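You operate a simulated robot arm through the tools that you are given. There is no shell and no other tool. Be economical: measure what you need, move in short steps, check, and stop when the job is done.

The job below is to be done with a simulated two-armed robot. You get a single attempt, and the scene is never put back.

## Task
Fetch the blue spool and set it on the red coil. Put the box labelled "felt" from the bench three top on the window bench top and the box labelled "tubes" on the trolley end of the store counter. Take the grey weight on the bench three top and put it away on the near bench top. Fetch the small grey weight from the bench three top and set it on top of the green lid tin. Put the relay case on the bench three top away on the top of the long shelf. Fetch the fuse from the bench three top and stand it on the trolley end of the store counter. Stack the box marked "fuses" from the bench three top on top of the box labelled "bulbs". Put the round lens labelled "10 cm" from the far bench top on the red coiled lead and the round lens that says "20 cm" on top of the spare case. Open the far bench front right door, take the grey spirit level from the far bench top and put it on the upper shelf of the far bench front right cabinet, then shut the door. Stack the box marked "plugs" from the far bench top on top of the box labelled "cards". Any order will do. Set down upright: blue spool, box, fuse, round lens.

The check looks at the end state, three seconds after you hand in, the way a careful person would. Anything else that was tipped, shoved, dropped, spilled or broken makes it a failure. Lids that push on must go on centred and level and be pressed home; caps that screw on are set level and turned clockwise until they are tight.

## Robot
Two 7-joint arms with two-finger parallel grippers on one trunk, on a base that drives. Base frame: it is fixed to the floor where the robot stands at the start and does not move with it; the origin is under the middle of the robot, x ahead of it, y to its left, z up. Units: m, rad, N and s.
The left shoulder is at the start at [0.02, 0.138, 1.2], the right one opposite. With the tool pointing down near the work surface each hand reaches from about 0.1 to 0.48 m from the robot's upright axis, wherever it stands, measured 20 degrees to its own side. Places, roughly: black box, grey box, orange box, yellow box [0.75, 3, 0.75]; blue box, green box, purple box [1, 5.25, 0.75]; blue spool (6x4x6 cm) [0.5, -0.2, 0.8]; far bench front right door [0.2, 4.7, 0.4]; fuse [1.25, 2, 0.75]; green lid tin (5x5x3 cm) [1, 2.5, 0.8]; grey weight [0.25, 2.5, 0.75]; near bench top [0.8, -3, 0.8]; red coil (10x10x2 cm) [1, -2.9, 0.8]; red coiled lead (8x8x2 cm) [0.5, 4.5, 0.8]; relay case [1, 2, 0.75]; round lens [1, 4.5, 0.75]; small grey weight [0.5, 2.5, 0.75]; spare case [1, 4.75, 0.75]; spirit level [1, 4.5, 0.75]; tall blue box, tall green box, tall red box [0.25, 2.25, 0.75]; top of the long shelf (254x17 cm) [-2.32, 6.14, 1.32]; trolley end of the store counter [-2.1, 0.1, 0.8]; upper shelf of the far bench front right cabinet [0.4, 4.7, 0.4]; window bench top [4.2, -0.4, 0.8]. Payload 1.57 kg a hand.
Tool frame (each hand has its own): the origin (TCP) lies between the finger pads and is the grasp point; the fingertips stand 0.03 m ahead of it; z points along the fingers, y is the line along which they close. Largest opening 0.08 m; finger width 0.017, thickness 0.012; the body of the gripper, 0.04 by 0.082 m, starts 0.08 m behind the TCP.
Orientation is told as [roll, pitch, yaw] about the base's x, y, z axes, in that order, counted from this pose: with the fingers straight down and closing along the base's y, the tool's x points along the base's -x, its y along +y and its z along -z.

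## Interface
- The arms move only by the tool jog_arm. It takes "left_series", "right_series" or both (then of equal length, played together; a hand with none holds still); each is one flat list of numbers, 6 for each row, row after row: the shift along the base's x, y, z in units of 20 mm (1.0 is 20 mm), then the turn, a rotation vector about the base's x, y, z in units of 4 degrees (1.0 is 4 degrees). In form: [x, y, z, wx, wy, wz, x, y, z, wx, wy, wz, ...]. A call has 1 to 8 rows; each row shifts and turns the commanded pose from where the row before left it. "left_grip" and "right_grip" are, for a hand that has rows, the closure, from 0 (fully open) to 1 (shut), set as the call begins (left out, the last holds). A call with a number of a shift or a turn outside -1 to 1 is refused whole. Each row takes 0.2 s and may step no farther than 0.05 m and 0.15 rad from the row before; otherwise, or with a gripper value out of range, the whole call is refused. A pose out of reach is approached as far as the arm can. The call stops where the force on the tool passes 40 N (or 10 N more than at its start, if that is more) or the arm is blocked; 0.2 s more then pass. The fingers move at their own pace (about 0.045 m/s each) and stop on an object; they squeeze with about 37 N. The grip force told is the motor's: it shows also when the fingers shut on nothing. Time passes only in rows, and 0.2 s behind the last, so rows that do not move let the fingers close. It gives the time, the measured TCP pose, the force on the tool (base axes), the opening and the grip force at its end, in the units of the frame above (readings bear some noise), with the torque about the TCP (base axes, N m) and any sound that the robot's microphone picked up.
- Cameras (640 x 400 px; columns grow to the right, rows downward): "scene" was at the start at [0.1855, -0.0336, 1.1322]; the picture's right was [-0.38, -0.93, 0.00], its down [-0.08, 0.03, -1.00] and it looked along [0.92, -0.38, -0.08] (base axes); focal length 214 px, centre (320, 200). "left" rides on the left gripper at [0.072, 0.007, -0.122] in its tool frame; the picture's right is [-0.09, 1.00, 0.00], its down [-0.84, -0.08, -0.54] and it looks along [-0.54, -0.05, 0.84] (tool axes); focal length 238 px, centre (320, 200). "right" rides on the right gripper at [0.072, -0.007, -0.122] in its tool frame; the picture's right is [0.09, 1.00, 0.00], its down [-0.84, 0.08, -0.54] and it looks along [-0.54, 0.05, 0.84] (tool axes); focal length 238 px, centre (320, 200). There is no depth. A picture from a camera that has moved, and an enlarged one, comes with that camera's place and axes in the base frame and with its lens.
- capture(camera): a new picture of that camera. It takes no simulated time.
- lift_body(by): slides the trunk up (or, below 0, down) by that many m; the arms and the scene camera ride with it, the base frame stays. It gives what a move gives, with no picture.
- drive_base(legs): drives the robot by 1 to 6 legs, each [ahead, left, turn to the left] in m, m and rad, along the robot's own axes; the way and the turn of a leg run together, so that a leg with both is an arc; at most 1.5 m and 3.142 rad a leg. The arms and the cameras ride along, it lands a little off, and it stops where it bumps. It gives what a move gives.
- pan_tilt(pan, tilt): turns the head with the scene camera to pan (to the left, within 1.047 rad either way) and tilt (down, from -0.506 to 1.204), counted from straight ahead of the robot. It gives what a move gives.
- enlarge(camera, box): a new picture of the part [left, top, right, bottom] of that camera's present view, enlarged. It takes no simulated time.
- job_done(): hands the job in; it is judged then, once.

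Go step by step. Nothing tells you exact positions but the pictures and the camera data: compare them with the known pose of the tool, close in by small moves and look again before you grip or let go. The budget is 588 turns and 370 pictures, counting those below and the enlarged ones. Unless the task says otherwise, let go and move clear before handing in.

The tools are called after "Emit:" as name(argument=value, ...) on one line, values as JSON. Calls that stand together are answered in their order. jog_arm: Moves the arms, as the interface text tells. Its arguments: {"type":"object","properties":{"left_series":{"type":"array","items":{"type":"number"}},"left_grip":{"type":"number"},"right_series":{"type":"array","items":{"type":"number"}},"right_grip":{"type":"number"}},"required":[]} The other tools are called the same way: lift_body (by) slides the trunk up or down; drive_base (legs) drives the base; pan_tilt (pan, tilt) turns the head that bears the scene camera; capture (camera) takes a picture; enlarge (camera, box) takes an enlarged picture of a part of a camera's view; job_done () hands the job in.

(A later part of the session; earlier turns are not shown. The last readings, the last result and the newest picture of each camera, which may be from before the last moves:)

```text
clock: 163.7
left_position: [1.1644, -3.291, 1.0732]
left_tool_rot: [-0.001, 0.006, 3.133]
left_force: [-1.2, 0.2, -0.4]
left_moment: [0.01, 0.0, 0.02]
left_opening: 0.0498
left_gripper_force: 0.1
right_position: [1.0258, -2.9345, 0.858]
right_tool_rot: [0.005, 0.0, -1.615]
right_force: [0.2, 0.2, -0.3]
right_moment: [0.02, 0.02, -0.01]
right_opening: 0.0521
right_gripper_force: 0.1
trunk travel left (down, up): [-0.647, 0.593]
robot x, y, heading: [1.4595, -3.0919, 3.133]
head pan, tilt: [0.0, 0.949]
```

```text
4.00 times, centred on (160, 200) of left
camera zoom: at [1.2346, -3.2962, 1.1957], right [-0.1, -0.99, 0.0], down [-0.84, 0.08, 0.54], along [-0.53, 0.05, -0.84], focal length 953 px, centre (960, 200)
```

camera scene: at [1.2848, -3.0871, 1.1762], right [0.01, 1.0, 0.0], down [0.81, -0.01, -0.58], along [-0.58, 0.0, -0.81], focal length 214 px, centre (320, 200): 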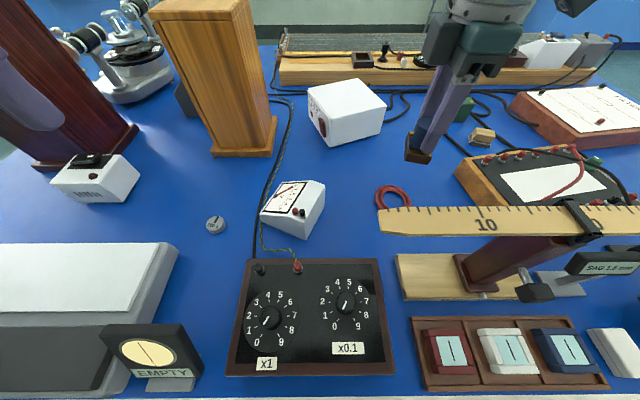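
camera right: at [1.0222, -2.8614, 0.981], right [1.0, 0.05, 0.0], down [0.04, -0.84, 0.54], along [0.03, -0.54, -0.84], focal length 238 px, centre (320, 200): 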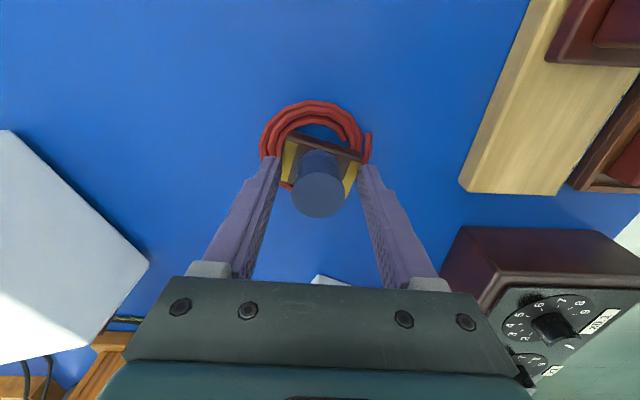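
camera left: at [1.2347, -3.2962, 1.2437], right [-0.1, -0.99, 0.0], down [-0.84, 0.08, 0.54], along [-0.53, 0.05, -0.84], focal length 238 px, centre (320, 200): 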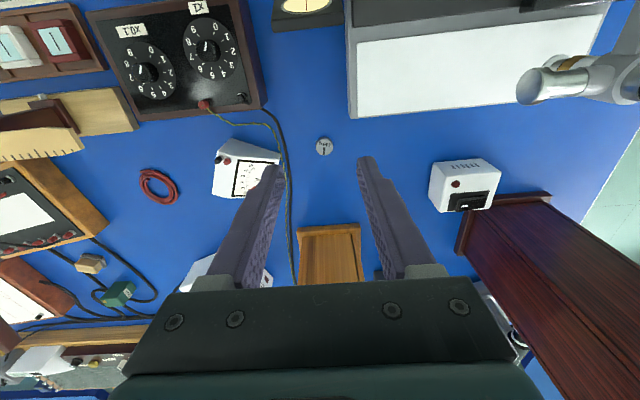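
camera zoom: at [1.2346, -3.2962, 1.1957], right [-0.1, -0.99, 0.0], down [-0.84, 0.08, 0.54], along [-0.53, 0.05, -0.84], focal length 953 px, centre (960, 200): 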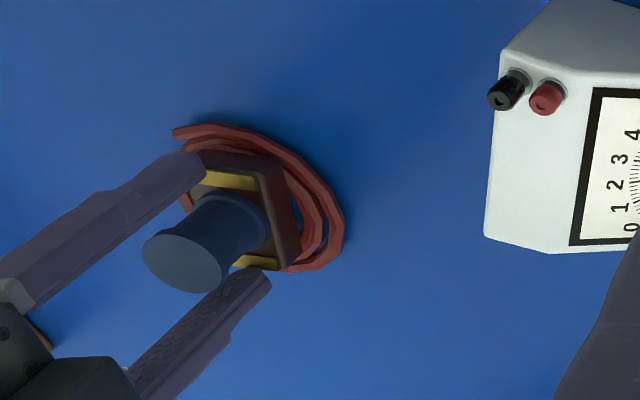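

Spool stands on the coil. Raise by the trunk, then verify.

Emit:
lift_body(by=0.25)

Emit:
jog_arm(right_series=[1, 0, 0, 0, 0, -1, 1, 0, 0, 0, 0, -1, 1, 0, 0, 0, 0, -1, 1, 0, 0, 0, 0, -1, 1, 0, 0, 0, 0, -1, 1, 0, 0, 0, 0, -1, 1, 0, 0, 0, 0, -1, 1, 0, 0, 0, 0, -1])

Emit:
jog_arm(right_series=[0.5, 0, 0, 0, 0, -1, 0.5, 0, 0, 0, 0, -1, 0, 0, 0, 0, 0, -1, 0, 0, 0, 0, 0, -1, 0, 0, 0, 0, 0, -1, 0, 0, 0, 0, 0, -1, 0, 0, 0, 0, 0, -1, 0, 0, 0, 0, 0, -1])

Emit:
jog_arm(right_series=[0, 0, 0, 0, 0, -1, 0, 0, 0, 0, 0, -1, 0, 0, 0, 0, 0, -1, 0, 0, 0, 0, 0, -1, 0, 0, 0, 0, 0, -1, 0, 0, 0, 0, 0, -1])

Emit:
capture(camera="scene")

```text
clock: 166.3
left_position: [1.165, -3.2893, 1.322]
left_tool_rot: [0.0, 0.005, 3.132]
left_force: [0.1, -0.4, -0.1]
left_moment: [-0.01, 0.01, 0.02]
left_opening: 0.0495
left_gripper_force: 0.1
right_position: [1.0278, -2.9337, 1.11]
right_tool_rot: [0.003, 0.0, -1.614]
right_force: [-1.0, 0.3, 0.4]
right_moment: [-0.02, 0.01, 0.0]
right_opening: 0.0522
right_gripper_force: 0.1
trunk travel left (down, up): [-0.897, 0.343]
robot x, y, heading: [1.4575, -3.0876, 3.129]
head pan, tilt: [0.0, 0.949]
```

```text
clock: 168.1
left_position: [1.164, -3.2881, 1.3228]
left_tool_rot: [-0.001, 0.006, 3.133]
left_force: [-0.1, -0.1, 0.5]
left_moment: [-0.03, 0.0, -0.01]
left_opening: 0.0496
left_gripper_force: 0.1
right_position: [1.1855, -2.9342, 1.1099]
right_tool_rot: [0.004, 0.0, -2.175]
right_force: [0.2, 0.7, 0.6]
right_moment: [-0.01, 0.0, 0.01]
right_opening: 0.0519
right_gripper_force: 0.1
trunk travel left (down, up): [-0.897, 0.343]
robot x, y, heading: [1.4544, -3.0922, 3.132]
head pan, tilt: [0.0, 0.949]
```

```text
clock: 169.9
left_position: [1.1639, -3.2896, 1.3229]
left_tool_rot: [-0.001, 0.005, 3.131]
left_force: [-0.9, -0.5, 0.2]
left_moment: [-0.02, -0.01, 0.0]
left_opening: 0.0498
left_gripper_force: 0.1
right_position: [1.2063, -2.9329, 1.11]
right_tool_rot: [0.003, 0.0, -2.732]
right_force: [-0.9, -0.2, -0.5]
right_moment: [-0.03, -0.03, -0.02]
right_opening: 0.0522
right_gripper_force: 0.1
trunk travel left (down, up): [-0.897, 0.343]
robot x, y, heading: [1.4559, -3.0908, 3.128]
head pan, tilt: [0.0, 0.949]
```

```text
clock: 171.3
left_position: [1.164, -3.2893, 1.3231]
left_tool_rot: [0.0, 0.005, 3.132]
left_force: [0.3, 0.9, 0.4]
left_moment: [-0.02, 0.04, -0.03]
left_opening: 0.0497
left_gripper_force: 0.1
right_position: [1.2078, -2.9333, 1.11]
right_tool_rot: [0.002, 0.002, 3.134]
right_force: [-0.2, -0.5, -0.3]
right_moment: [-0.02, 0.03, -0.01]
right_opening: 0.0522
right_gripper_force: 0.0
trunk travel left (down, up): [-0.897, 0.343]
robot x, y, heading: [1.4581, -3.0887, 3.139]
head pan, tilt: [0.0, 0.949]
```

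```text
310 pictures are left
camera scene: at [1.2847, -3.087, 1.3782], right [0.01, 1.0, 0.0], down [0.81, -0.01, -0.58], along [-0.58, 0.0, -0.81], focal length 214 px, centre (320, 200)
```

scene: 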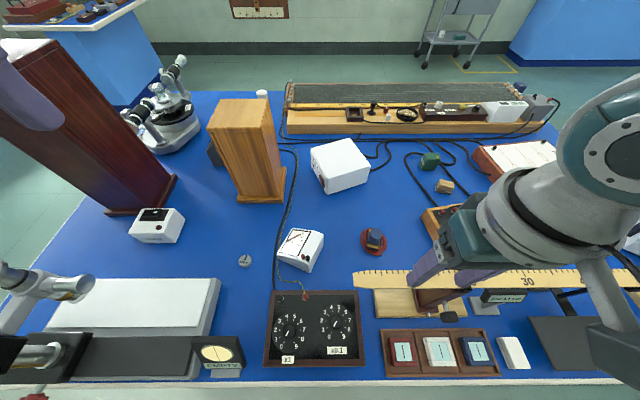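

Both near-bench jobs are done. Back away and strafe (to my right = +y) up the aisle to bench three's far side.

Emit:
drive_base(legs=[[-0.65, 0, 0], [0, -1.35, 0], [0, -1.35, 0], [0, -1.35, 0], [0, -1.3, 0]])

Emit:
pan_tilt(pan=0.0, tilt=0.6)

Emit:
capture(camera="scene")

```text
clock: 200.1
left_position: [1.7312, 2.0364, 1.3232]
left_tool_rot: [0.0, 0.005, -3.087]
left_force: [0.5, -0.9, 0.5]
left_moment: [-0.01, 0.01, -0.03]
left_opening: 0.0494
left_gripper_force: 0.0
right_position: [1.7531, 2.3925, 1.1093]
right_tool_rot: [0.004, -0.002, -3.09]
right_force: [0.3, -0.3, 0.0]
right_moment: [-0.02, -0.03, -0.01]
right_opening: 0.0521
right_gripper_force: 0.1
trunk travel left (down, up): [-0.897, 0.343]
robot x, y, heading: [2.0101, 2.2514, -3.089]
head pan, tilt: [0.0, 0.949]
```

```text
clock: 200.9
left_position: [1.7325, 2.0363, 1.3224]
left_tool_rot: [0.0, 0.004, -3.091]
left_force: [0.7, -0.2, 0.0]
left_moment: [-0.02, -0.01, 0.03]
left_opening: 0.0496
left_gripper_force: 0.2
right_position: [1.7532, 2.3936, 1.1088]
right_tool_rot: [0.004, 0.003, -3.09]
right_force: [0.3, 0.3, -0.6]
right_moment: [0.01, -0.01, 0.02]
right_opening: 0.0519
right_gripper_force: 0.1
trunk travel left (down, up): [-0.897, 0.343]
robot x, y, heading: [2.0109, 2.2537, -3.086]
head pan, tilt: [0.0, 0.6]
```

```text
309 pictures are left
camera scene: at [1.8245, 2.2441, 1.4066], right [-0.05, 1.0, 0.0], down [0.56, 0.03, -0.82], along [-0.82, -0.04, -0.57], focal length 214 px, centre (320, 200)
```

scene: 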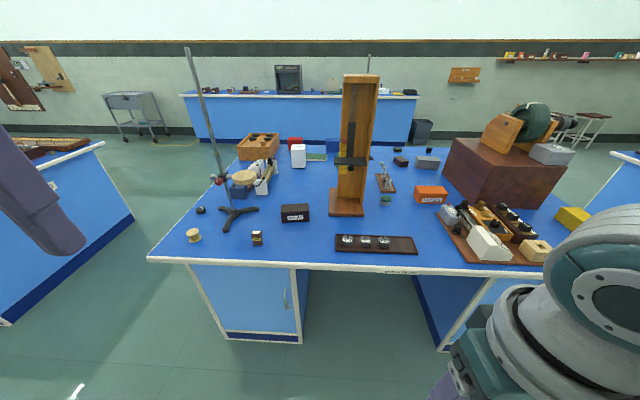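

Emit:
enlarge(camera="scene", box=[160, 120, 400, 270])

Emit:
enlarge(camera="scene", box=[360, 130, 600, 280])

```text
2.67 times, centred on (280, 195) of scene
camera zoom: at [1.8245, 2.2441, 1.4066], right [-0.05, 1.0, 0.0], down [0.56, 0.03, -0.82], along [-0.82, -0.04, -0.57], focal length 572 px, centre (427, 213)
```

zoom: 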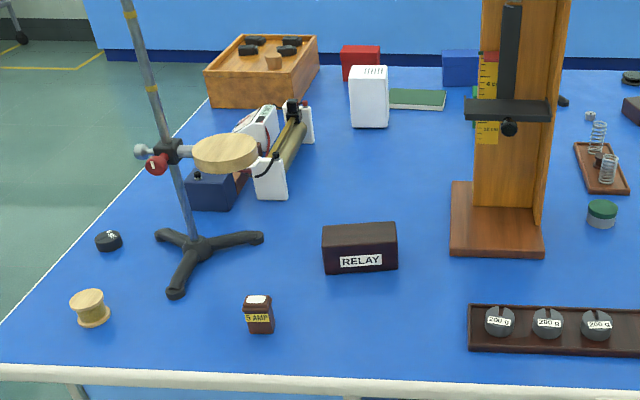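

```text
2.67 times, centred on (480, 205) of scene
camera zoom: at [1.8245, 2.2441, 1.4066], right [-0.05, 1.0, 0.0], down [0.56, 0.03, -0.82], along [-0.82, -0.04, -0.57], focal length 572 px, centre (-107, 187)
```

zoom: 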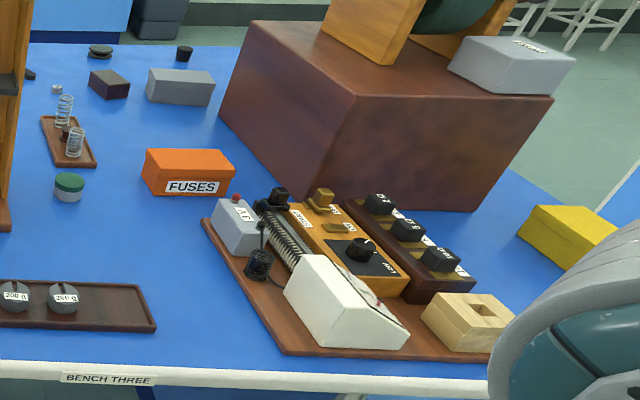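

Orange = FUSES at ~(0.92,2.74), yellow (bulbs presumably) at ~(1.09,3.26), fuse ~(1.25,1.975), relay ~(1.10,2.10), tin ~(0.96,2.52). I'll move in front of the orange box.

Emit:
drive_base(legs=[[0.4, -0.4, -0.055]])

Emit:
pan_tilt(pan=-0.4, tilt=0.8)

Emit:
capture(camera="scene")

Emit:
capture(camera="right")

```text
clock: 204.1
left_position: [1.3168, 2.4358, 1.323]
left_tool_rot: [-0.001, 0.006, -3.138]
left_force: [0.3, 0.6, -0.6]
left_moment: [-0.02, 0.01, -0.01]
left_opening: 0.0495
left_gripper_force: 0.2
right_position: [1.355, 2.7924, 1.1085]
right_tool_rot: [0.003, 0.001, -3.136]
right_force: [-0.3, -1.0, 0.0]
right_moment: [0.0, 0.01, 0.0]
right_opening: 0.0519
right_gripper_force: 0.1
trunk travel left (down, up): [-0.897, 0.343]
robot x, y, heading: [1.6087, 2.641, -3.139]
head pan, tilt: [0.0, 0.6]
```

```text
clock: 205.0
left_position: [1.3185, 2.4363, 1.3226]
left_tool_rot: [0.001, 0.005, -3.139]
left_force: [-0.4, -0.2, 0.0]
left_moment: [-0.01, -0.04, -0.02]
left_opening: 0.0496
left_gripper_force: 0.1
right_position: [1.3571, 2.7917, 1.1089]
right_tool_rot: [0.003, -0.002, -3.136]
right_force: [-0.8, 0.2, -0.1]
right_moment: [0.02, -0.02, 0.01]
right_opening: 0.0519
right_gripper_force: 0.0
trunk travel left (down, up): [-0.897, 0.343]
robot x, y, heading: [1.6048, 2.6424, -3.139]
head pan, tilt: [-0.4, 0.799]
```

```text
306 pictures are left
camera scene: at [1.4342, 2.6713, 1.3898], right [0.38, 0.92, 0.0], down [0.66, -0.27, -0.7], along [-0.64, 0.27, -0.72], focal length 214 px, centre (320, 200)
```

scene: 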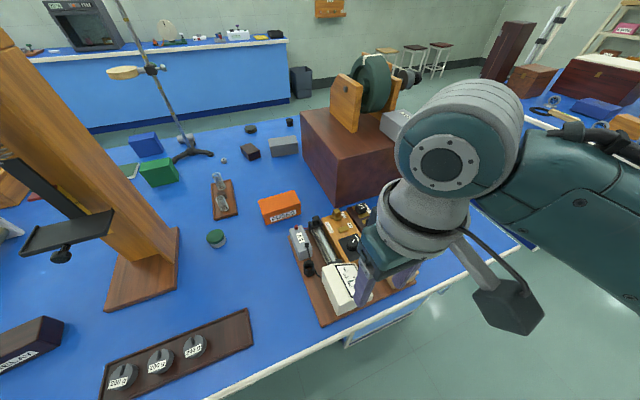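

```text
305 pictures are left
camera right: at [1.4281, 2.8001, 1.231], right [0.1, -1.0, 0.0], down [-0.84, -0.08, 0.54], along [-0.54, -0.06, -0.84], focal length 238 px, centre (320, 200)
```

right: 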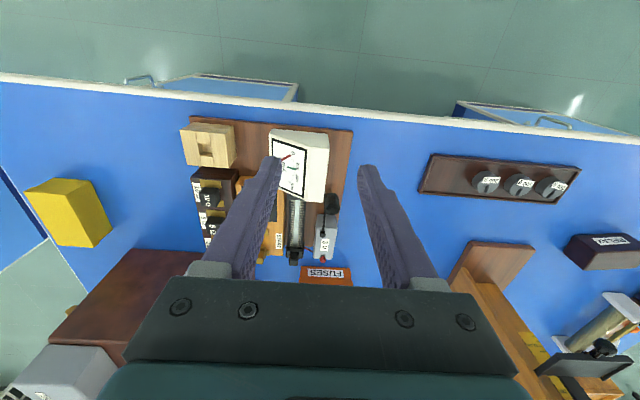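

Emit:
drive_base(legs=[[0.17, 0.05, 0]])

Emit:
pan_tilt(pan=-0.1, tilt=0.95)

Emit:
capture(camera="scene")

Emit:
capture(camera="right")

```text
clock: 206.5
left_position: [1.1534, 2.386, 1.3226]
left_tool_rot: [0.001, 0.005, -3.138]
left_force: [0.5, 0.0, 0.4]
left_moment: [0.01, 0.0, 0.01]
left_opening: 0.0499
left_gripper_force: 0.1
right_position: [1.1912, 2.742, 1.1086]
right_tool_rot: [0.004, 0.001, -3.139]
right_force: [-0.6, -1.0, -0.3]
right_moment: [0.04, 0.02, -0.02]
right_opening: 0.052
right_gripper_force: 0.0
trunk travel left (down, up): [-0.897, 0.343]
robot x, y, heading: [1.4465, 2.5854, -3.137]
head pan, tilt: [-0.4, 0.799]
```

```text
clock: 207.3
left_position: [1.1523, 2.3854, 1.322]
left_tool_rot: [0.0, 0.005, -3.138]
left_force: [0.0, 0.2, 1.6]
left_moment: [0.01, -0.01, 0.02]
left_opening: 0.0498
left_gripper_force: 0.1
right_position: [1.1915, 2.7427, 1.1084]
right_tool_rot: [0.005, 0.001, -3.137]
right_force: [0.2, 0.7, 0.3]
right_moment: [-0.01, 0.0, -0.02]
right_opening: 0.052
right_gripper_force: 0.0
trunk travel left (down, up): [-0.897, 0.343]
robot x, y, heading: [1.445, 2.5873, -3.137]
head pan, tilt: [-0.099, 0.949]
```

```text
304 pictures are left
camera scene: at [1.2711, 2.5972, 1.3783], right [0.1, 1.0, 0.0], down [0.81, -0.08, -0.58], along [-0.58, 0.06, -0.81], focal length 214 px, centre (320, 200)
```

scene: 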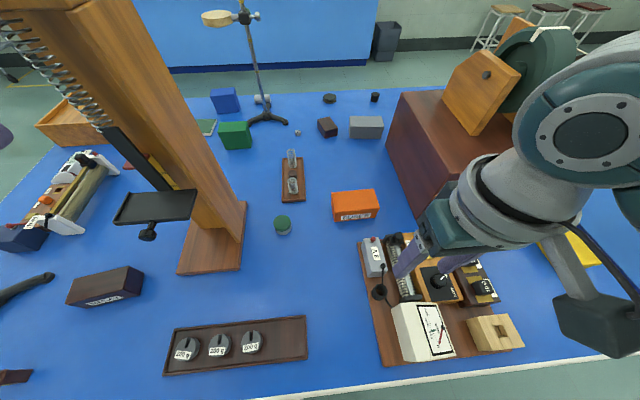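

```text
303 pictures are left
camera right: at [1.2631, 2.7501, 1.2309], right [0.1, -1.0, 0.0], down [-0.84, -0.08, 0.54], along [-0.54, -0.06, -0.84], focal length 238 px, centre (320, 200)
```

right: 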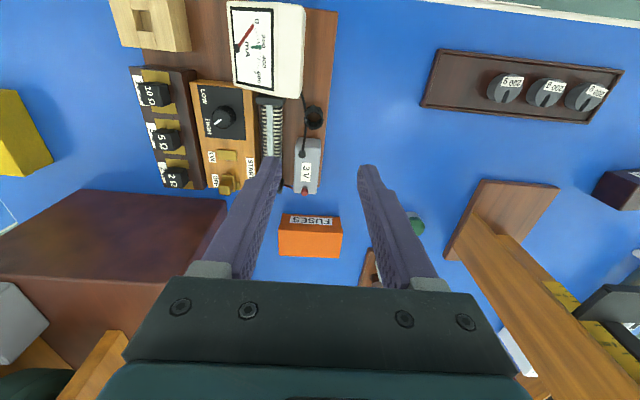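

Emit:
enlarge(camera="right", box=[260, 190, 360, 270])

Emit:
enlarge(camera="scene", box=[250, 170, 410, 260])

```text
5.00 times, centred on (310, 230) of right
camera zoom: at [1.2631, 2.7501, 1.2309], right [0.1, -1.0, 0.0], down [-0.84, -0.08, 0.54], along [-0.54, -0.06, -0.84], focal length 1192 px, centre (370, 50)
```

zoom: 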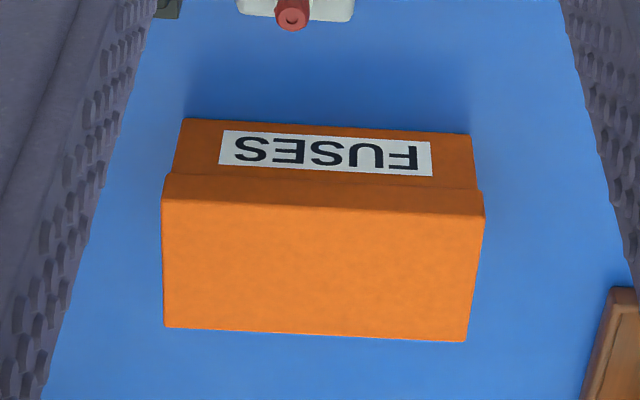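

```text
4.00 times, centred on (330, 215) of scene
camera zoom: at [1.2711, 2.5972, 1.3783], right [0.1, 1.0, 0.0], down [0.81, -0.08, -0.58], along [-0.58, 0.06, -0.81], focal length 858 px, centre (280, 140)
```

zoom: 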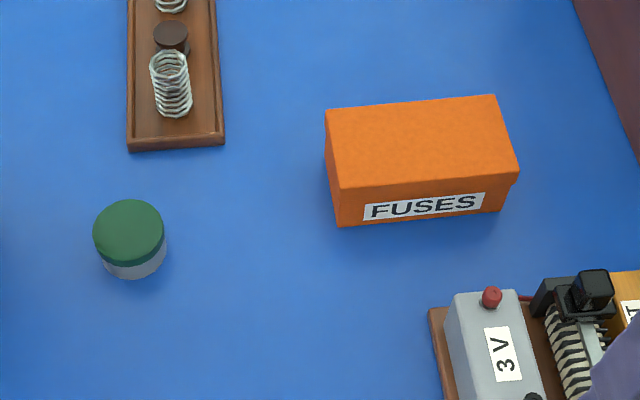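

Fuses box: about 0.126 long (y) × 0.067 (x), top z≈0.862, centre (0.913,2.734), so I must grip it along x with the tool turned 90°. I need to get closer; trying a bit further forward.

Emit:
drive_base(legs=[[0.06, 0.0, 0]])

```text
clock: 208.2
left_position: [1.093, 2.3868, 1.3219]
left_tool_rot: [0.001, 0.004, -3.138]
left_force: [0.4, 0.9, 0.1]
left_moment: [-0.01, 0.01, 0.02]
left_opening: 0.0495
left_gripper_force: 0.1
right_position: [1.1312, 2.7434, 1.109]
right_tool_rot: [0.004, 0.002, -3.138]
right_force: [0.5, -1.1, -0.2]
right_moment: [0.03, -0.01, 0.0]
right_opening: 0.052
right_gripper_force: 0.1
trunk travel left (down, up): [-0.897, 0.343]
robot x, y, heading: [1.3799, 2.5917, -3.133]
head pan, tilt: [-0.099, 0.949]
```

Emit:
drive_base(legs=[[0.04, 0.0, 0]])

```text
clock: 209.1
left_position: [1.0515, 2.3863, 1.3224]
left_tool_rot: [0.001, 0.007, -3.138]
left_force: [0.1, -0.6, 0.4]
left_moment: [0.01, -0.02, 0.04]
left_opening: 0.0495
left_gripper_force: 0.0
right_position: [1.0897, 2.7418, 1.1091]
right_tool_rot: [0.003, 0.001, -3.138]
right_force: [-0.6, -0.2, -0.9]
right_moment: [-0.02, -0.01, -0.01]
right_opening: 0.052
right_gripper_force: 0.1
trunk travel left (down, up): [-0.897, 0.343]
robot x, y, heading: [1.3408, 2.5875, -3.136]
head pan, tilt: [-0.099, 0.949]
```

Emit:
jog_arm(left_series=[1, 0, 0, 0, 0, 0, 1, 0, 0, 0, 0, 0, 0.5, 0, 0, 0, 0, 0])

Emit:
capture(camera="scene")

Emit:
capture(camera="left")

```text
clock: 209.9
left_position: [1.1023, 2.386, 1.3208]
left_tool_rot: [-0.001, 0.005, -3.136]
left_force: [-0.4, 0.2, -0.3]
left_moment: [-0.02, 0.04, 0.03]
left_opening: 0.0496
left_gripper_force: 0.1
right_position: [1.0903, 2.7414, 1.1082]
right_tool_rot: [0.003, 0.002, -3.139]
right_force: [0.0, 0.0, -0.6]
right_moment: [0.0, -0.02, -0.02]
right_opening: 0.0517
right_gripper_force: 0.1
trunk travel left (down, up): [-0.897, 0.343]
robot x, y, heading: [1.3453, 2.5887, -3.131]
head pan, tilt: [-0.099, 0.949]
```

```text
300 pictures are left
camera scene: at [1.1706, 2.5967, 1.3782], right [0.09, 1.0, 0.0], down [0.81, -0.08, -0.58], along [-0.58, 0.05, -0.81], focal length 214 px, centre (320, 200)
```

scene: 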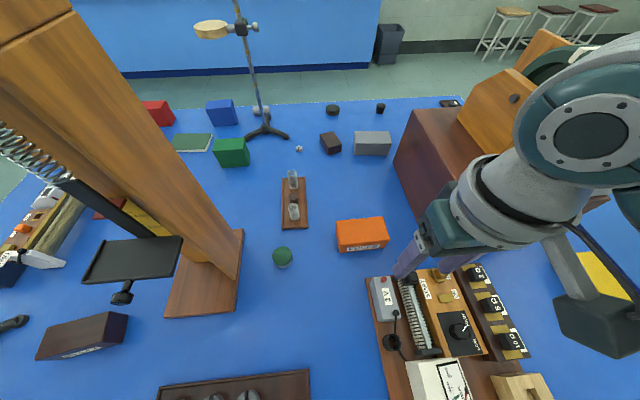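

```text
299 pictures are left
camera left: at [1.172, 2.3801, 1.4451], right [-0.09, -1.0, 0.0], down [-0.84, 0.07, 0.54], along [-0.53, 0.05, -0.84], focal length 238 px, centre (320, 200)
```

left: 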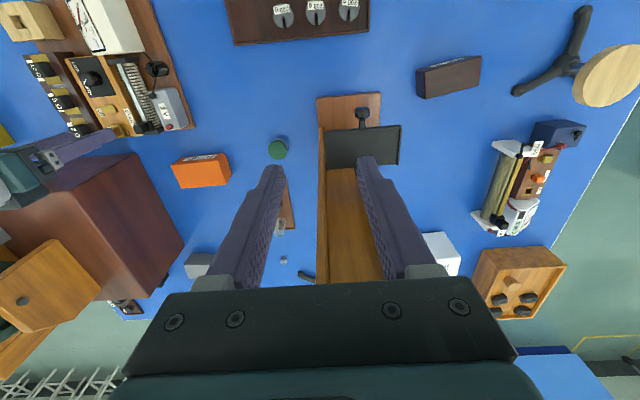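

No bump. The left hand is near the tower, so I'll shift it inward, then strafe the robot right a bit, and begin turning the right tool by -90°.

Emit:
jog_arm(left_series=[1, 0.8, 0, 0, 0, 0, 1, 0.8, 0, 0, 0, 0, 0, 1, 0, 0, 0, 0, 0, 1, 0, 0, 0, 0], right_series=[0, 0, 0.5, 0, 0, -1, 0, 0, 0.5, 0, 0, -1, 0, 0, 0.5, 0, 0, -1, 0, 0, 0.5, 0, 0, -1])

Emit:
drive_base(legs=[[0, -0.07, 0]])

Emit:
jog_arm(right_series=[0, 0, 0, 0, 0, -1, 0, 0, 0, 0, 0, -1, 0, 0, 0, 0, 0, -1, 0, 0, 0, 0, 0, -1, 0, 0, 0, 0, 0, -1, 0, 0, 0, 0, 0, -1, 0, 0, 0, 0, 0, -1, 0, 0, 0, 0, 0, -1], right_grip=0)

Emit:
jog_arm(right_series=[0, -0.5, 0, 0, 0, -1, 0, -0.5, 0, 0, 0, -1, 0, -0.5, 0, 0, 0, -1, 0, -0.5, 0, 0, 0, -1, 0, -0.5, 0, 0, 0, -1, 0, -0.5, 0, 0, 0, -1, 0, -0.5, 0, 0, 0, -1, 0, -0.5, 0, 0, 0, -1])

Emit:
capture(camera="scene")

```text
clock: 210.9
left_position: [1.1338, 2.4604, 1.3226]
left_tool_rot: [0.0, 0.004, -3.136]
left_force: [0.0, 0.4, 0.0]
left_moment: [-0.01, -0.01, 0.04]
left_opening: 0.0496
left_gripper_force: 0.1
left hand out of reach, approached as far as the arm can: row 2
right_position: [1.0901, 2.7426, 1.1489]
right_tool_rot: [0.006, 0.004, 2.863]
right_force: [0.5, 0.2, -0.6]
right_moment: [0.04, 0.01, 0.01]
right_opening: 0.0522
right_gripper_force: 0.1
trunk travel left (down, up): [-0.897, 0.343]
robot x, y, heading: [1.3428, 2.59, -3.138]
head pan, tilt: [-0.099, 0.949]
```

```text
clock: 211.9
left_position: [1.1349, 2.5301, 1.3238]
left_tool_rot: [0.0, 0.006, -3.138]
left_force: [-0.2, 1.1, 0.2]
left_moment: [0.01, 0.03, -0.01]
left_opening: 0.0495
left_gripper_force: 0.0
right_position: [1.0909, 2.8122, 1.1491]
right_tool_rot: [0.006, 0.002, 2.867]
right_force: [0.2, -1.2, -0.2]
right_moment: [0.0, 0.03, 0.0]
right_opening: 0.0519
right_gripper_force: 0.0
trunk travel left (down, up): [-0.897, 0.343]
robot x, y, heading: [1.3423, 2.6545, -3.135]
head pan, tilt: [-0.099, 0.949]
```

```text
clock: 213.7
left_position: [1.1341, 2.5299, 1.322]
left_tool_rot: [0.001, 0.006, -3.138]
left_force: [1.6, -0.3, 0.5]
left_moment: [-0.03, 0.02, 0.01]
left_opening: 0.0495
left_gripper_force: 0.1
right_position: [1.0903, 2.8115, 1.1486]
right_tool_rot: [0.005, 0.001, 2.305]
right_force: [1.5, -0.3, 0.0]
right_moment: [0.0, 0.01, -0.02]
right_opening: 0.08
right_gripper_force: 0.1
trunk travel left (down, up): [-0.897, 0.343]
robot x, y, heading: [1.3425, 2.6562, -3.139]
head pan, tilt: [-0.099, 0.949]
```

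```text
clock: 215.5
left_position: [1.1333, 2.5296, 1.3229]
left_tool_rot: [-0.001, 0.006, -3.137]
left_force: [-0.4, 0.2, 0.9]
left_moment: [0.02, 0.03, 0.0]
left_opening: 0.0494
left_gripper_force: 0.0
right_position: [1.09, 2.733, 1.1483]
right_tool_rot: [0.004, 0.002, 1.748]
right_force: [-1.2, -0.9, 0.0]
right_moment: [-0.01, 0.02, 0.01]
right_opening: 0.08
right_gripper_force: 0.1
trunk travel left (down, up): [-0.897, 0.343]
robot x, y, heading: [1.344, 2.6578, -3.135]
head pan, tilt: [-0.099, 0.949]
```

```text
298 pictures are left
camera scene: at [1.1703, 2.6659, 1.3782], right [0.09, 1.0, 0.0], down [0.81, -0.08, -0.58], along [-0.58, 0.06, -0.81], focal length 214 px, centre (320, 200)
```

scene: 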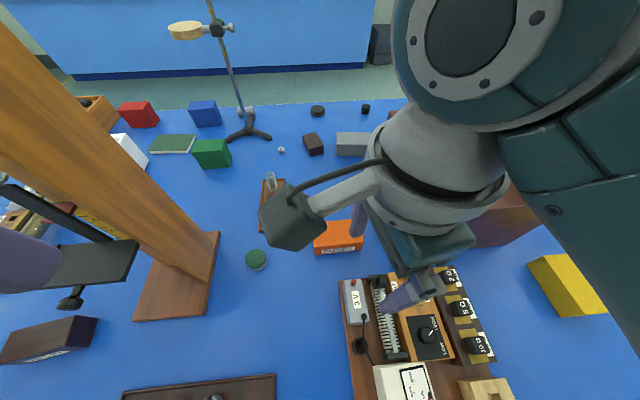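

Lower the trunk by 0.15 and move the right hand out over the orange box.

Emit:
lift_body(by=-0.15)

Emit:
jog_arm(right_series=[-1, 0, 0, 0, 0, -0.5, -1, 0, 0, 0, 0, -0.5, -1, 0, 0, 0, 0, -0.5, -1, 0, 0, 0, 0, -0.4, -1, 0, 0, 0, 0, 0, -1, 0, 0, 0, 0, 0, -1, 0, 0, 0, 0, 0, -1, 0, 0, 0, 0, 0])

Emit:
capture(camera="right")

Emit:
capture(camera="scene")

```text
clock: 217.3
left_position: [1.1333, 2.531, 1.173]
left_tool_rot: [0.0, 0.006, -3.137]
left_force: [0.5, -0.2, 0.0]
left_moment: [-0.01, 0.02, 0.02]
left_opening: 0.0497
left_gripper_force: 0.1
right_position: [1.0903, 2.7327, 0.9984]
right_tool_rot: [0.004, 0.003, 1.75]
right_force: [-0.7, 0.4, -0.2]
right_moment: [0.0, 0.0, 0.01]
right_opening: 0.0799
right_gripper_force: 0.1
trunk travel left (down, up): [-0.747, 0.493]
robot x, y, heading: [1.3438, 2.6608, -3.137]
head pan, tilt: [-0.099, 0.949]
```

```text
clock: 219.1
left_position: [1.1335, 2.5306, 1.1734]
left_tool_rot: [0.0, 0.003, -3.137]
left_force: [0.3, -0.2, 0.1]
left_moment: [0.0, 0.02, -0.03]
left_opening: 0.0496
left_gripper_force: 0.1
right_position: [0.9313, 2.7327, 0.9986]
right_tool_rot: [0.005, 0.003, 1.615]
right_force: [-0.3, 0.3, -0.1]
right_moment: [0.01, 0.01, 0.0]
right_opening: 0.0797
right_gripper_force: 0.1
trunk travel left (down, up): [-0.747, 0.493]
robot x, y, heading: [1.3405, 2.6607, -3.134]
head pan, tilt: [-0.099, 0.949]
```

```text
297 pictures are left
camera right: at [0.9423, 2.662, 1.1203], right [-0.99, -0.14, 0.0], down [-0.11, 0.83, 0.54], along [-0.08, 0.54, -0.84], focal length 238 px, centre (320, 200)
```

right: 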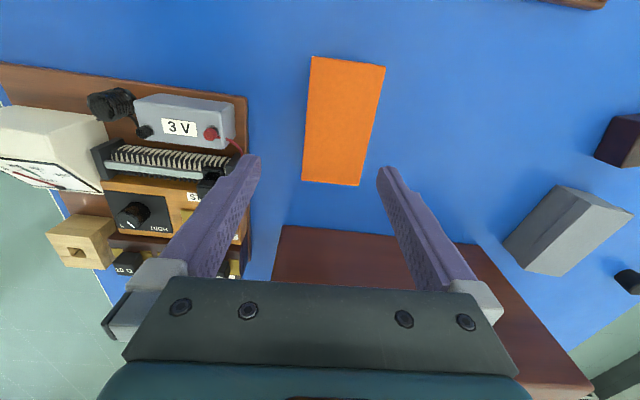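

```text
296 pictures are left
camera scene: at [1.1703, 2.6659, 1.2282], right [0.09, 1.0, 0.0], down [0.81, -0.08, -0.58], along [-0.58, 0.06, -0.81], focal length 214 px, centre (320, 200)
```

scene: 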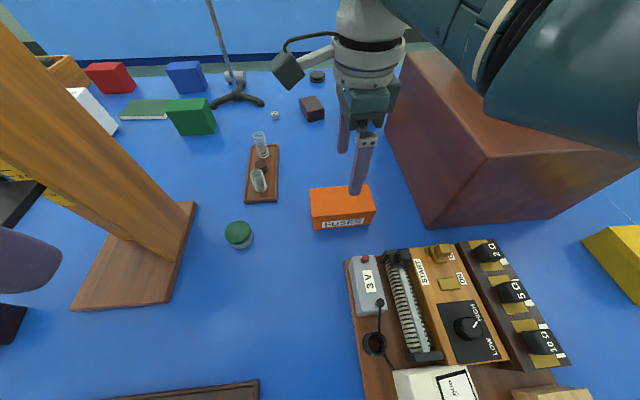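

Box top centre is (0.910,2.736), width ~69 mm; 5 mm clearance each side. Align and descend to just above.

Emit:
jog_arm(right_series=[-0.5, 0.06, 0, 0, 0, -0.3, -0.55, 0.06, 0, 0, 0, 0, 0, 0, -1, 0, 0, 0, 0, 0, -1, 0, 0, 0, 0, 0, -1, 0, 0, 0, 0, 0, -1, 0, 0, 0, 0, 0, -0.8, 0, 0, 0])

Emit:
capture(camera="right")

Emit:
enlarge(camera="scene", box=[280, 120, 440, 240])

```text
clock: 220.7
left_position: [1.1333, 2.5294, 1.1724]
left_tool_rot: [0.001, 0.005, -3.138]
left_force: [-0.6, -0.1, 0.0]
left_moment: [0.04, 0.04, 0.02]
left_opening: 0.0497
left_gripper_force: 0.0
right_position: [0.9336, 2.7432, 0.9326]
right_tool_rot: [0.005, 0.001, 1.596]
right_force: [-1.2, -0.1, -0.6]
right_moment: [0.02, 0.0, -0.01]
right_opening: 0.08
right_gripper_force: 0.1
right hand out of reach, approached as far as the arm can: row 3, 4, 5, 6, 7
trunk travel left (down, up): [-0.747, 0.493]
robot x, y, heading: [1.3411, 2.6523, -3.134]
head pan, tilt: [-0.099, 0.949]
```

```text
295 pictures are left
camera right: at [0.9433, 2.6721, 1.0548], right [-0.99, -0.12, 0.0], down [-0.1, 0.84, 0.54], along [-0.07, 0.54, -0.84], focal length 238 px, centre (320, 200)
```

right: 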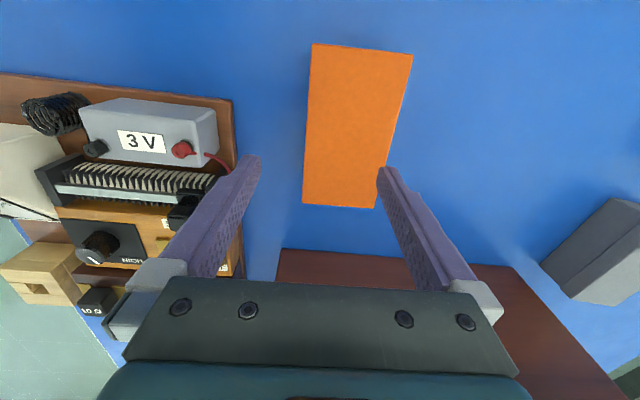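

```text
3.33 times, centred on (360, 180) of scene
camera zoom: at [1.1702, 2.6659, 1.2282], right [0.09, 1.0, 0.0], down [0.81, -0.08, -0.58], along [-0.58, 0.06, -0.81], focal length 715 px, centre (187, 267)
```

zoom: 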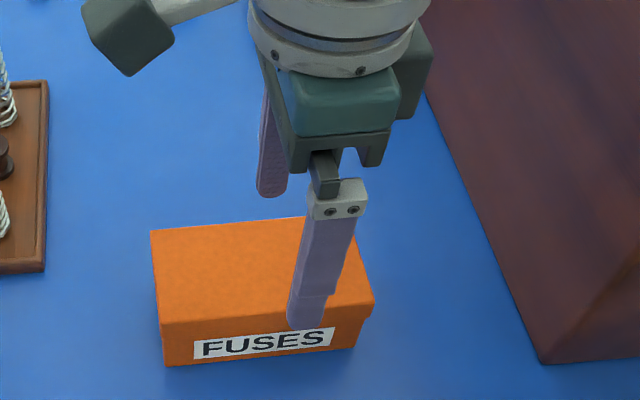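

Reach is limited by the high shoulder. Raise the hand, lower the trunk by 0.15, then retry.

Emit:
jog_arm(right_series=[0, 0, 1, 0, 0, 0, 0, 0, 1, 0, 0, 0, 0, 0, 1, 0, 0, 0, 0, 0, 1, 0, 0, 0, 0, 0, 1, 0, 0, 0, 0, 0, 1, 0, 0, 0, 0, 0, 1, 0, 0, 0])

Emit:
lift_body(by=-0.15)

Emit:
capture(camera="right")

```text
clock: 222.3
left_position: [1.1333, 2.5299, 1.1728]
left_tool_rot: [0.0, 0.004, -3.138]
left_force: [-0.2, -0.2, 0.4]
left_moment: [0.0, -0.01, 0.0]
left_opening: 0.0494
left_gripper_force: 0.1
right_position: [0.9366, 2.7417, 1.0734]
right_tool_rot: [0.004, 0.001, 1.596]
right_force: [-0.3, -0.4, -0.3]
right_moment: [-0.01, 0.01, 0.02]
right_opening: 0.0801
right_gripper_force: 0.1
trunk travel left (down, up): [-0.747, 0.493]
robot x, y, heading: [1.3418, 2.6601, -3.137]
head pan, tilt: [-0.099, 0.949]
```

```text
clock: 224.0
left_position: [1.1334, 2.5284, 1.0227]
left_tool_rot: [0.0, 0.004, -3.138]
left_force: [-0.8, 0.5, 0.6]
left_moment: [0.0, 0.01, -0.02]
left_opening: 0.0496
left_gripper_force: 0.1
right_position: [0.9345, 2.7412, 0.9233]
right_tool_rot: [0.004, 0.001, 1.595]
right_force: [0.1, 0.0, -0.2]
right_moment: [0.05, 0.0, -0.04]
right_opening: 0.08
right_gripper_force: 0.1
trunk travel left (down, up): [-0.597, 0.643]
robot x, y, heading: [1.3404, 2.6599, -3.137]
head pan, tilt: [-0.099, 0.949]
```

```text
293 pictures are left
camera right: at [0.9436, 2.671, 1.0456], right [-0.99, -0.12, 0.0], down [-0.1, 0.84, 0.54], along [-0.07, 0.54, -0.84], focal length 238 px, centre (320, 200)
```

right: 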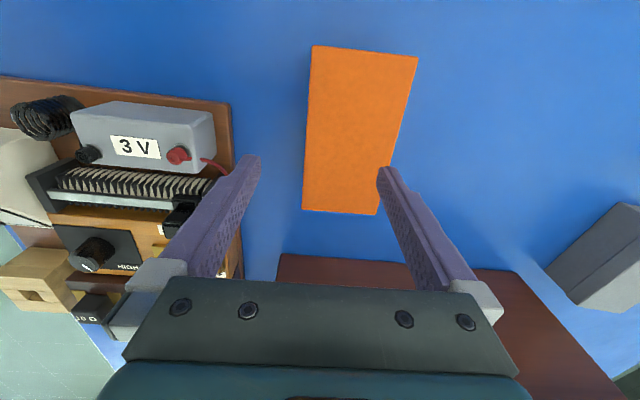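

Emit:
jog_arm(right_series=[-0.6, -0.15, 0, 0, 0, 0, -0.62, -0.15, 0, 0, 0, 0, 0, 0, 0, 0, 0, 0])

Emit:
capture(camera="right")

```text
clock: 224.8
left_position: [1.134, 2.5295, 1.0229]
left_tool_rot: [0.0, 0.006, -3.138]
left_force: [0.3, 0.6, 0.2]
left_moment: [-0.02, 0.01, 0.01]
left_opening: 0.0498
left_gripper_force: 0.1
right_position: [0.9096, 2.736, 0.9225]
right_tool_rot: [0.002, 0.001, 1.595]
right_force: [-0.3, -0.2, 0.1]
right_moment: [-0.01, 0.02, -0.02]
right_opening: 0.0799
right_gripper_force: 0.1
trunk travel left (down, up): [-0.597, 0.643]
robot x, y, heading: [1.3416, 2.6566, -3.139]
head pan, tilt: [-0.099, 0.949]
```

```text
292 pictures are left
camera right: at [0.9194, 2.6649, 1.0448], right [-0.99, -0.12, 0.0], down [-0.1, 0.84, 0.54], along [-0.07, 0.54, -0.84], focal length 238 px, centre (320, 200)
```

right: 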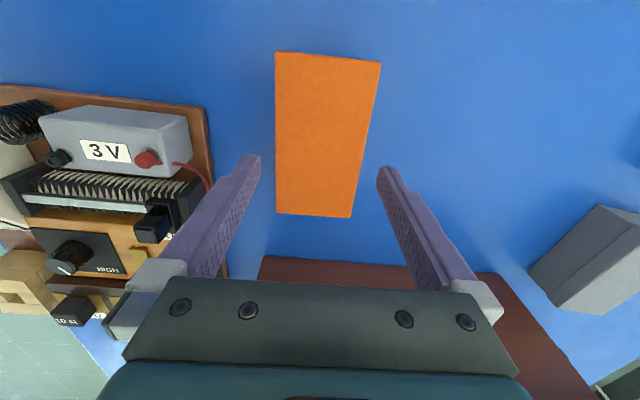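

Centred on x=0.910. Descend.

Emit:
jog_arm(right_series=[0, 0, -0.7, 0, 0, 0.1, 0, 0, -0.7, 0, 0, 0, 0, 0, -0.7, 0, 0, 0, 0, 0, -0.7, 0, 0, 0, 0, 0, -0.5, 0, 0, 0])

Emit:
enlarge(camera="scene", box=[240, 140, 440, 280])

Emit:
capture(camera="right")

```text
clock: 226.0
left_position: [1.1341, 2.53, 1.023]
left_tool_rot: [0.0, 0.005, -3.138]
left_force: [-0.1, 1.1, 0.5]
left_moment: [-0.02, -0.01, -0.01]
left_opening: 0.0496
left_gripper_force: 0.1
right_position: [0.9097, 2.7367, 0.8576]
right_tool_rot: [0.007, 0.002, 1.603]
right_force: [-0.3, -0.3, -0.1]
right_moment: [0.02, 0.0, -0.04]
right_opening: 0.0802
right_gripper_force: 0.2
trunk travel left (down, up): [-0.597, 0.643]
robot x, y, heading: [1.3425, 2.6594, -3.138]
head pan, tilt: [-0.099, 0.949]
```

```text
2.86 times, centred on (340, 210) of scene
camera zoom: at [1.1703, 2.6659, 1.0782], right [0.09, 1.0, 0.0], down [0.81, -0.08, -0.58], along [-0.58, 0.06, -0.81], focal length 613 px, centre (263, 171)
```

zoom: 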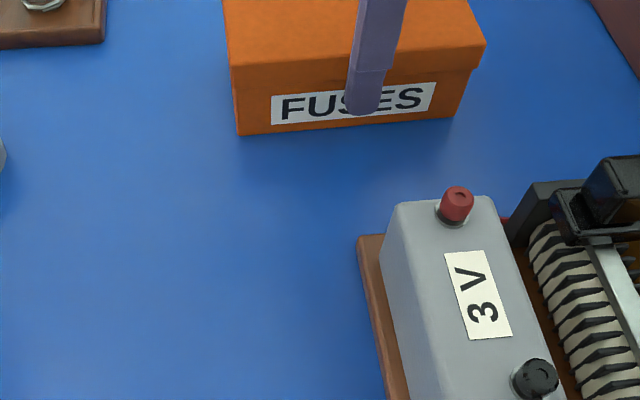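

```text
290 pictures are left
camera right: at [0.9195, 2.6655, 0.98], right [-0.99, -0.12, 0.0], down [-0.1, 0.83, 0.54], along [-0.07, 0.54, -0.84], focal length 238 px, centre (320, 200)
```

right: 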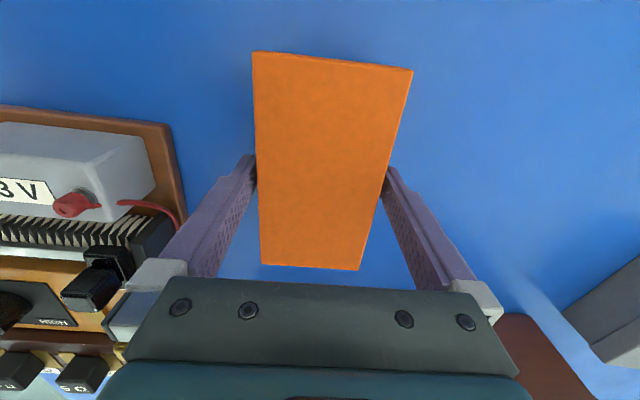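

Straddled nicely. A touch lower, then grip and lift.

Emit:
jog_arm(right_series=[0, 0, -0.3, 0, 0, 0])

Emit:
jog_arm(right_series=[0, 0, 0, 0, 0, 0, 0, 0, 0, 0, 0, 0, 0, 0, 0, 0, 0, 0, 0, 0, 0, 0, 0, 0], right_grip=1)

Emit:
jog_arm(right_series=[0, 0, 1, 0, 0, 0, 0, 0, 1, 0, 0, 0, 0, 0, 1, 0, 0, 0, 0, 0, 1, 0, 0, 0, 0, 0, 1, 0, 0, 0])

Emit:
capture(camera="scene")

```text
clock: 226.4
left_position: [1.1356, 2.5292, 1.0228]
left_tool_rot: [0.001, 0.007, -3.138]
left_force: [-0.1, 0.0, -1.3]
left_moment: [0.04, -0.01, 0.03]
left_opening: 0.0495
left_gripper_force: 0.1
right_position: [0.9108, 2.7358, 0.8515]
right_tool_rot: [0.003, 0.002, 1.602]
right_force: [0.4, 0.4, -0.2]
right_moment: [-0.01, 0.01, -0.04]
right_opening: 0.0801
right_gripper_force: 0.1
trunk travel left (down, up): [-0.597, 0.643]
robot x, y, heading: [1.3435, 2.6612, -3.139]
head pan, tilt: [-0.099, 0.949]
```

```text
clock: 227.4
left_position: [1.1335, 2.5299, 1.0224]
left_tool_rot: [0.002, 0.007, -3.137]
left_force: [-1.2, 0.4, 0.0]
left_moment: [-0.03, -0.01, -0.03]
left_opening: 0.0495
left_gripper_force: 0.0
right_position: [0.9102, 2.7362, 0.8523]
right_tool_rot: [0.003, 0.002, 1.603]
right_force: [0.0, 0.2, -0.4]
right_moment: [-0.01, -0.03, 0.0]
right_opening: 0.0693
right_gripper_force: 36.9
trunk travel left (down, up): [-0.597, 0.643]
robot x, y, heading: [1.3443, 2.6596, -3.136]
head pan, tilt: [-0.099, 0.949]
```

```text
clock: 228.6
left_position: [1.1332, 2.5294, 1.0232]
left_tool_rot: [0.0, 0.006, -3.137]
left_force: [0.1, 0.7, -0.2]
left_moment: [-0.04, -0.01, 0.0]
left_opening: 0.0495
left_gripper_force: 0.1
right_position: [0.9099, 2.7447, 0.9495]
right_tool_rot: [0.002, -0.007, 1.589]
right_force: [-0.1, -0.2, -1.7]
right_moment: [-0.03, 0.0, -0.02]
right_opening: 0.0695
right_gripper_force: 37.3
trunk travel left (down, up): [-0.597, 0.643]
robot x, y, heading: [1.3428, 2.6548, -3.137]
head pan, tilt: [-0.099, 0.949]
```

```text
289 pictures are left
camera scene: at [1.1646, 2.6604, 1.0856], right [0.02, 1.0, 0.0], down [0.75, -0.01, -0.66], along [-0.66, 0.01, -0.75], focal length 214 px, centre (320, 200)
```

scene: 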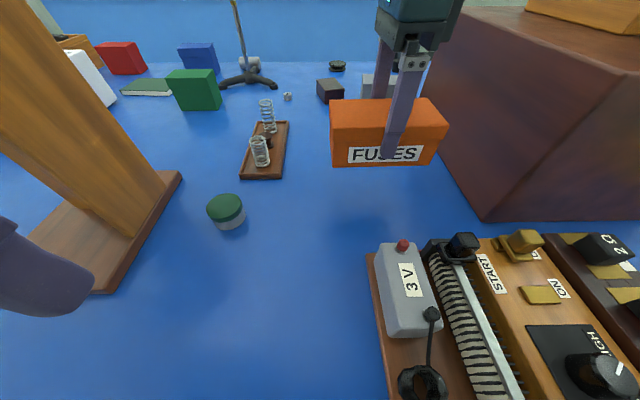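

Box lifted. My arm seems to have nudged the head a bit; I'll lift by trunk and pull the box back toward me.

Emit:
lift_body(by=0.2)

Emit:
jog_arm(right_series=[1, 0, 0, 0, 0, 0, 1, 0, 0, 0, 0, 0, 1, 0, 0, 0, 0, 0, 1, 0, 0, 0, 0, 0, 1, 0, 0, 0, 0, 0, 1, 0, 0, 0, 0, 0, 1, 0, 0, 0, 0, 0])

Emit:
pan_tilt(pan=-0.7, tilt=0.8)

Emit:
capture(camera="scene")

```text
clock: 230.8
left_position: [1.1345, 2.5291, 1.2216]
left_tool_rot: [-0.002, 0.006, -3.139]
left_force: [-0.1, 0.0, 0.0]
left_moment: [0.01, 0.01, 0.02]
left_opening: 0.0493
left_gripper_force: 0.0
right_position: [0.9093, 2.7431, 1.1519]
right_tool_rot: [0.004, -0.008, 1.59]
right_force: [0.1, 1.0, -0.9]
right_moment: [-0.01, 0.02, 0.0]
right_opening: 0.0698
right_gripper_force: 36.9
trunk travel left (down, up): [-0.797, 0.443]
robot x, y, heading: [1.3391, 2.6555, -3.135]
head pan, tilt: [-0.099, 0.949]
```

```text
clock: 232.6
left_position: [1.1338, 2.5297, 1.2221]
left_tool_rot: [0.001, 0.006, -3.139]
left_force: [-0.2, -0.1, -0.5]
left_moment: [0.02, 0.0, -0.01]
left_opening: 0.0496
left_gripper_force: 0.0
right_position: [0.993, 2.7647, 1.0907]
right_tool_rot: [0.021, -0.069, 1.56]
right_force: [0.2, 0.6, -1.8]
right_moment: [0.0, -0.01, 0.04]
right_opening: 0.0697
right_gripper_force: 36.7
right hand out of reach, approached as far as the arm can: row 2, 3, 4, 5, 6, 7
trunk travel left (down, up): [-0.797, 0.443]
robot x, y, heading: [1.341, 2.6606, -3.137]
head pan, tilt: [-0.099, 0.949]
stopped in row 7 (right hand): the arm was blocked; the commanded pose is now the measured one
```

```text
clock: 233.6
left_position: [1.1346, 2.53, 1.2233]
left_tool_rot: [0.0, 0.004, -3.139]
left_force: [0.1, -0.3, -0.5]
left_moment: [0.0, -0.01, -0.01]
left_opening: 0.0496
left_gripper_force: 0.0
right_position: [0.9942, 2.765, 1.0912]
right_tool_rot: [0.019, -0.066, 1.562]
right_force: [0.1, 0.1, -1.4]
right_moment: [-0.01, -0.02, 0.01]
right_opening: 0.0696
right_gripper_force: 36.9
trunk travel left (down, up): [-0.797, 0.443]
robot x, y, heading: [1.3406, 2.6599, -3.133]
head pan, tilt: [-0.7, 0.799]
```

```text
288 pictures are left
camera scene: at [1.1808, 2.7106, 1.2897], right [0.64, 0.77, 0.0], down [0.55, -0.46, -0.7], along [-0.54, 0.45, -0.72], focal length 214 px, centre (320, 200)
```

scene: 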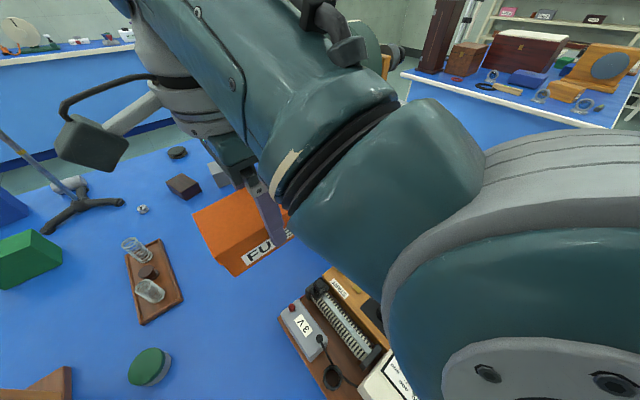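

The arm can't retract further in this pose, so I'll move the base instead: back 0.1 m, then right 0.45 m toward the yellow box.

Emit:
drive_base(legs=[[-0.12, 0, 0], [0, -0.42, 0]])

Emit:
pan_tilt(pan=-0.2, tilt=1.0)

Emit:
capture(camera="scene")

Emit:
capture(camera="right")

Emit:
capture(camera="left")

```text
clock: 237.0
left_position: [1.2514, 2.9535, 1.2235]
left_tool_rot: [0.0, 0.006, 3.141]
left_force: [1.0, -0.5, -0.1]
left_moment: [0.02, 0.0, 0.0]
left_opening: 0.0497
left_gripper_force: 0.2
right_position: [1.1133, 3.1865, 1.0915]
right_tool_rot: [0.019, -0.065, 1.558]
right_force: [-0.8, 0.0, -1.3]
right_moment: [0.01, 0.0, -0.03]
right_opening: 0.0695
right_gripper_force: 37.2
trunk travel left (down, up): [-0.797, 0.443]
robot x, y, heading: [1.4553, 3.0789, -3.138]
head pan, tilt: [-0.7, 0.799]
```

```text
clock: 238.0
left_position: [1.2532, 2.9532, 1.2226]
left_tool_rot: [0.0, 0.007, 3.14]
left_force: [0.4, 0.6, 0.2]
left_moment: [-0.01, 0.03, 0.01]
left_opening: 0.0496
left_gripper_force: 0.1
right_position: [1.1125, 3.1899, 1.0905]
right_tool_rot: [0.02, -0.069, 1.556]
right_force: [-0.2, -0.1, -1.3]
right_moment: [-0.01, 0.02, -0.01]
right_opening: 0.0695
right_gripper_force: 37.1
trunk travel left (down, up): [-0.797, 0.443]
robot x, y, heading: [1.4628, 3.0816, -3.141]
head pan, tilt: [-0.201, 1.0]
```

```text
287 pictures are left
camera scene: at [1.293, 3.0955, 1.2746], right [0.2, 0.98, 0.0], down [0.82, -0.17, -0.54], along [-0.53, 0.11, -0.84], focal length 214 px, centre (320, 200)
```

scene: 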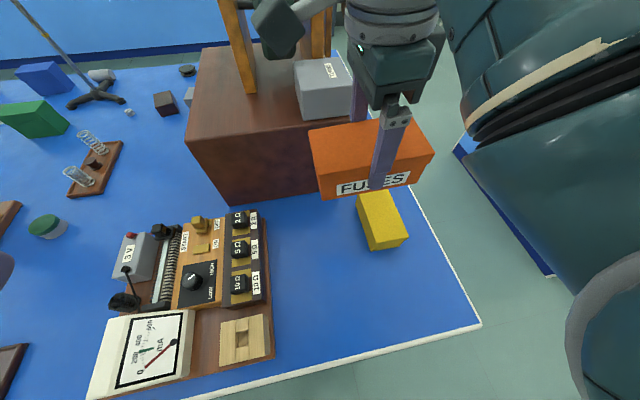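

```text
286 pictures are left
camera right: at [1.1203, 3.11, 1.2075], right [-1.0, -0.08, 0.01], down [-0.05, 0.8, 0.6], along [-0.06, 0.6, -0.8], focal length 238 px, centre (320, 200)
```

right: 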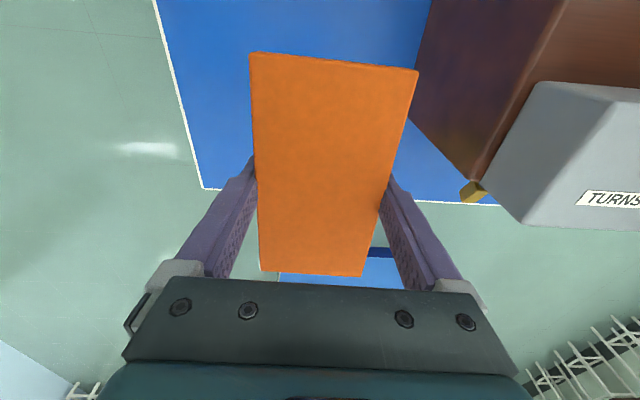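

```text
285 pictures are left
camera left: at [1.3225, 2.9462, 1.3461], right [-0.09, -1.0, 0.0], down [-0.84, 0.08, 0.54], along [-0.53, 0.05, -0.84], focal length 238 px, centre (320, 200)
```

left: 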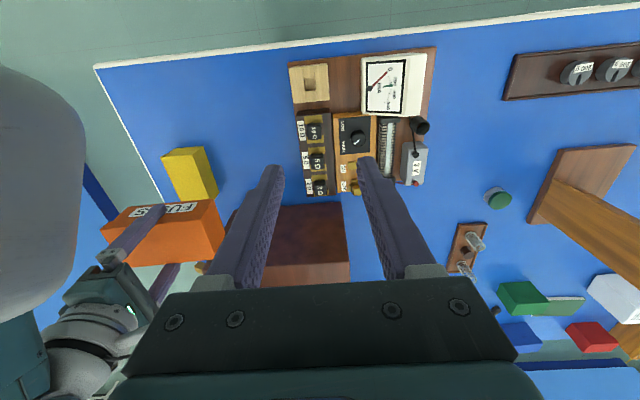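

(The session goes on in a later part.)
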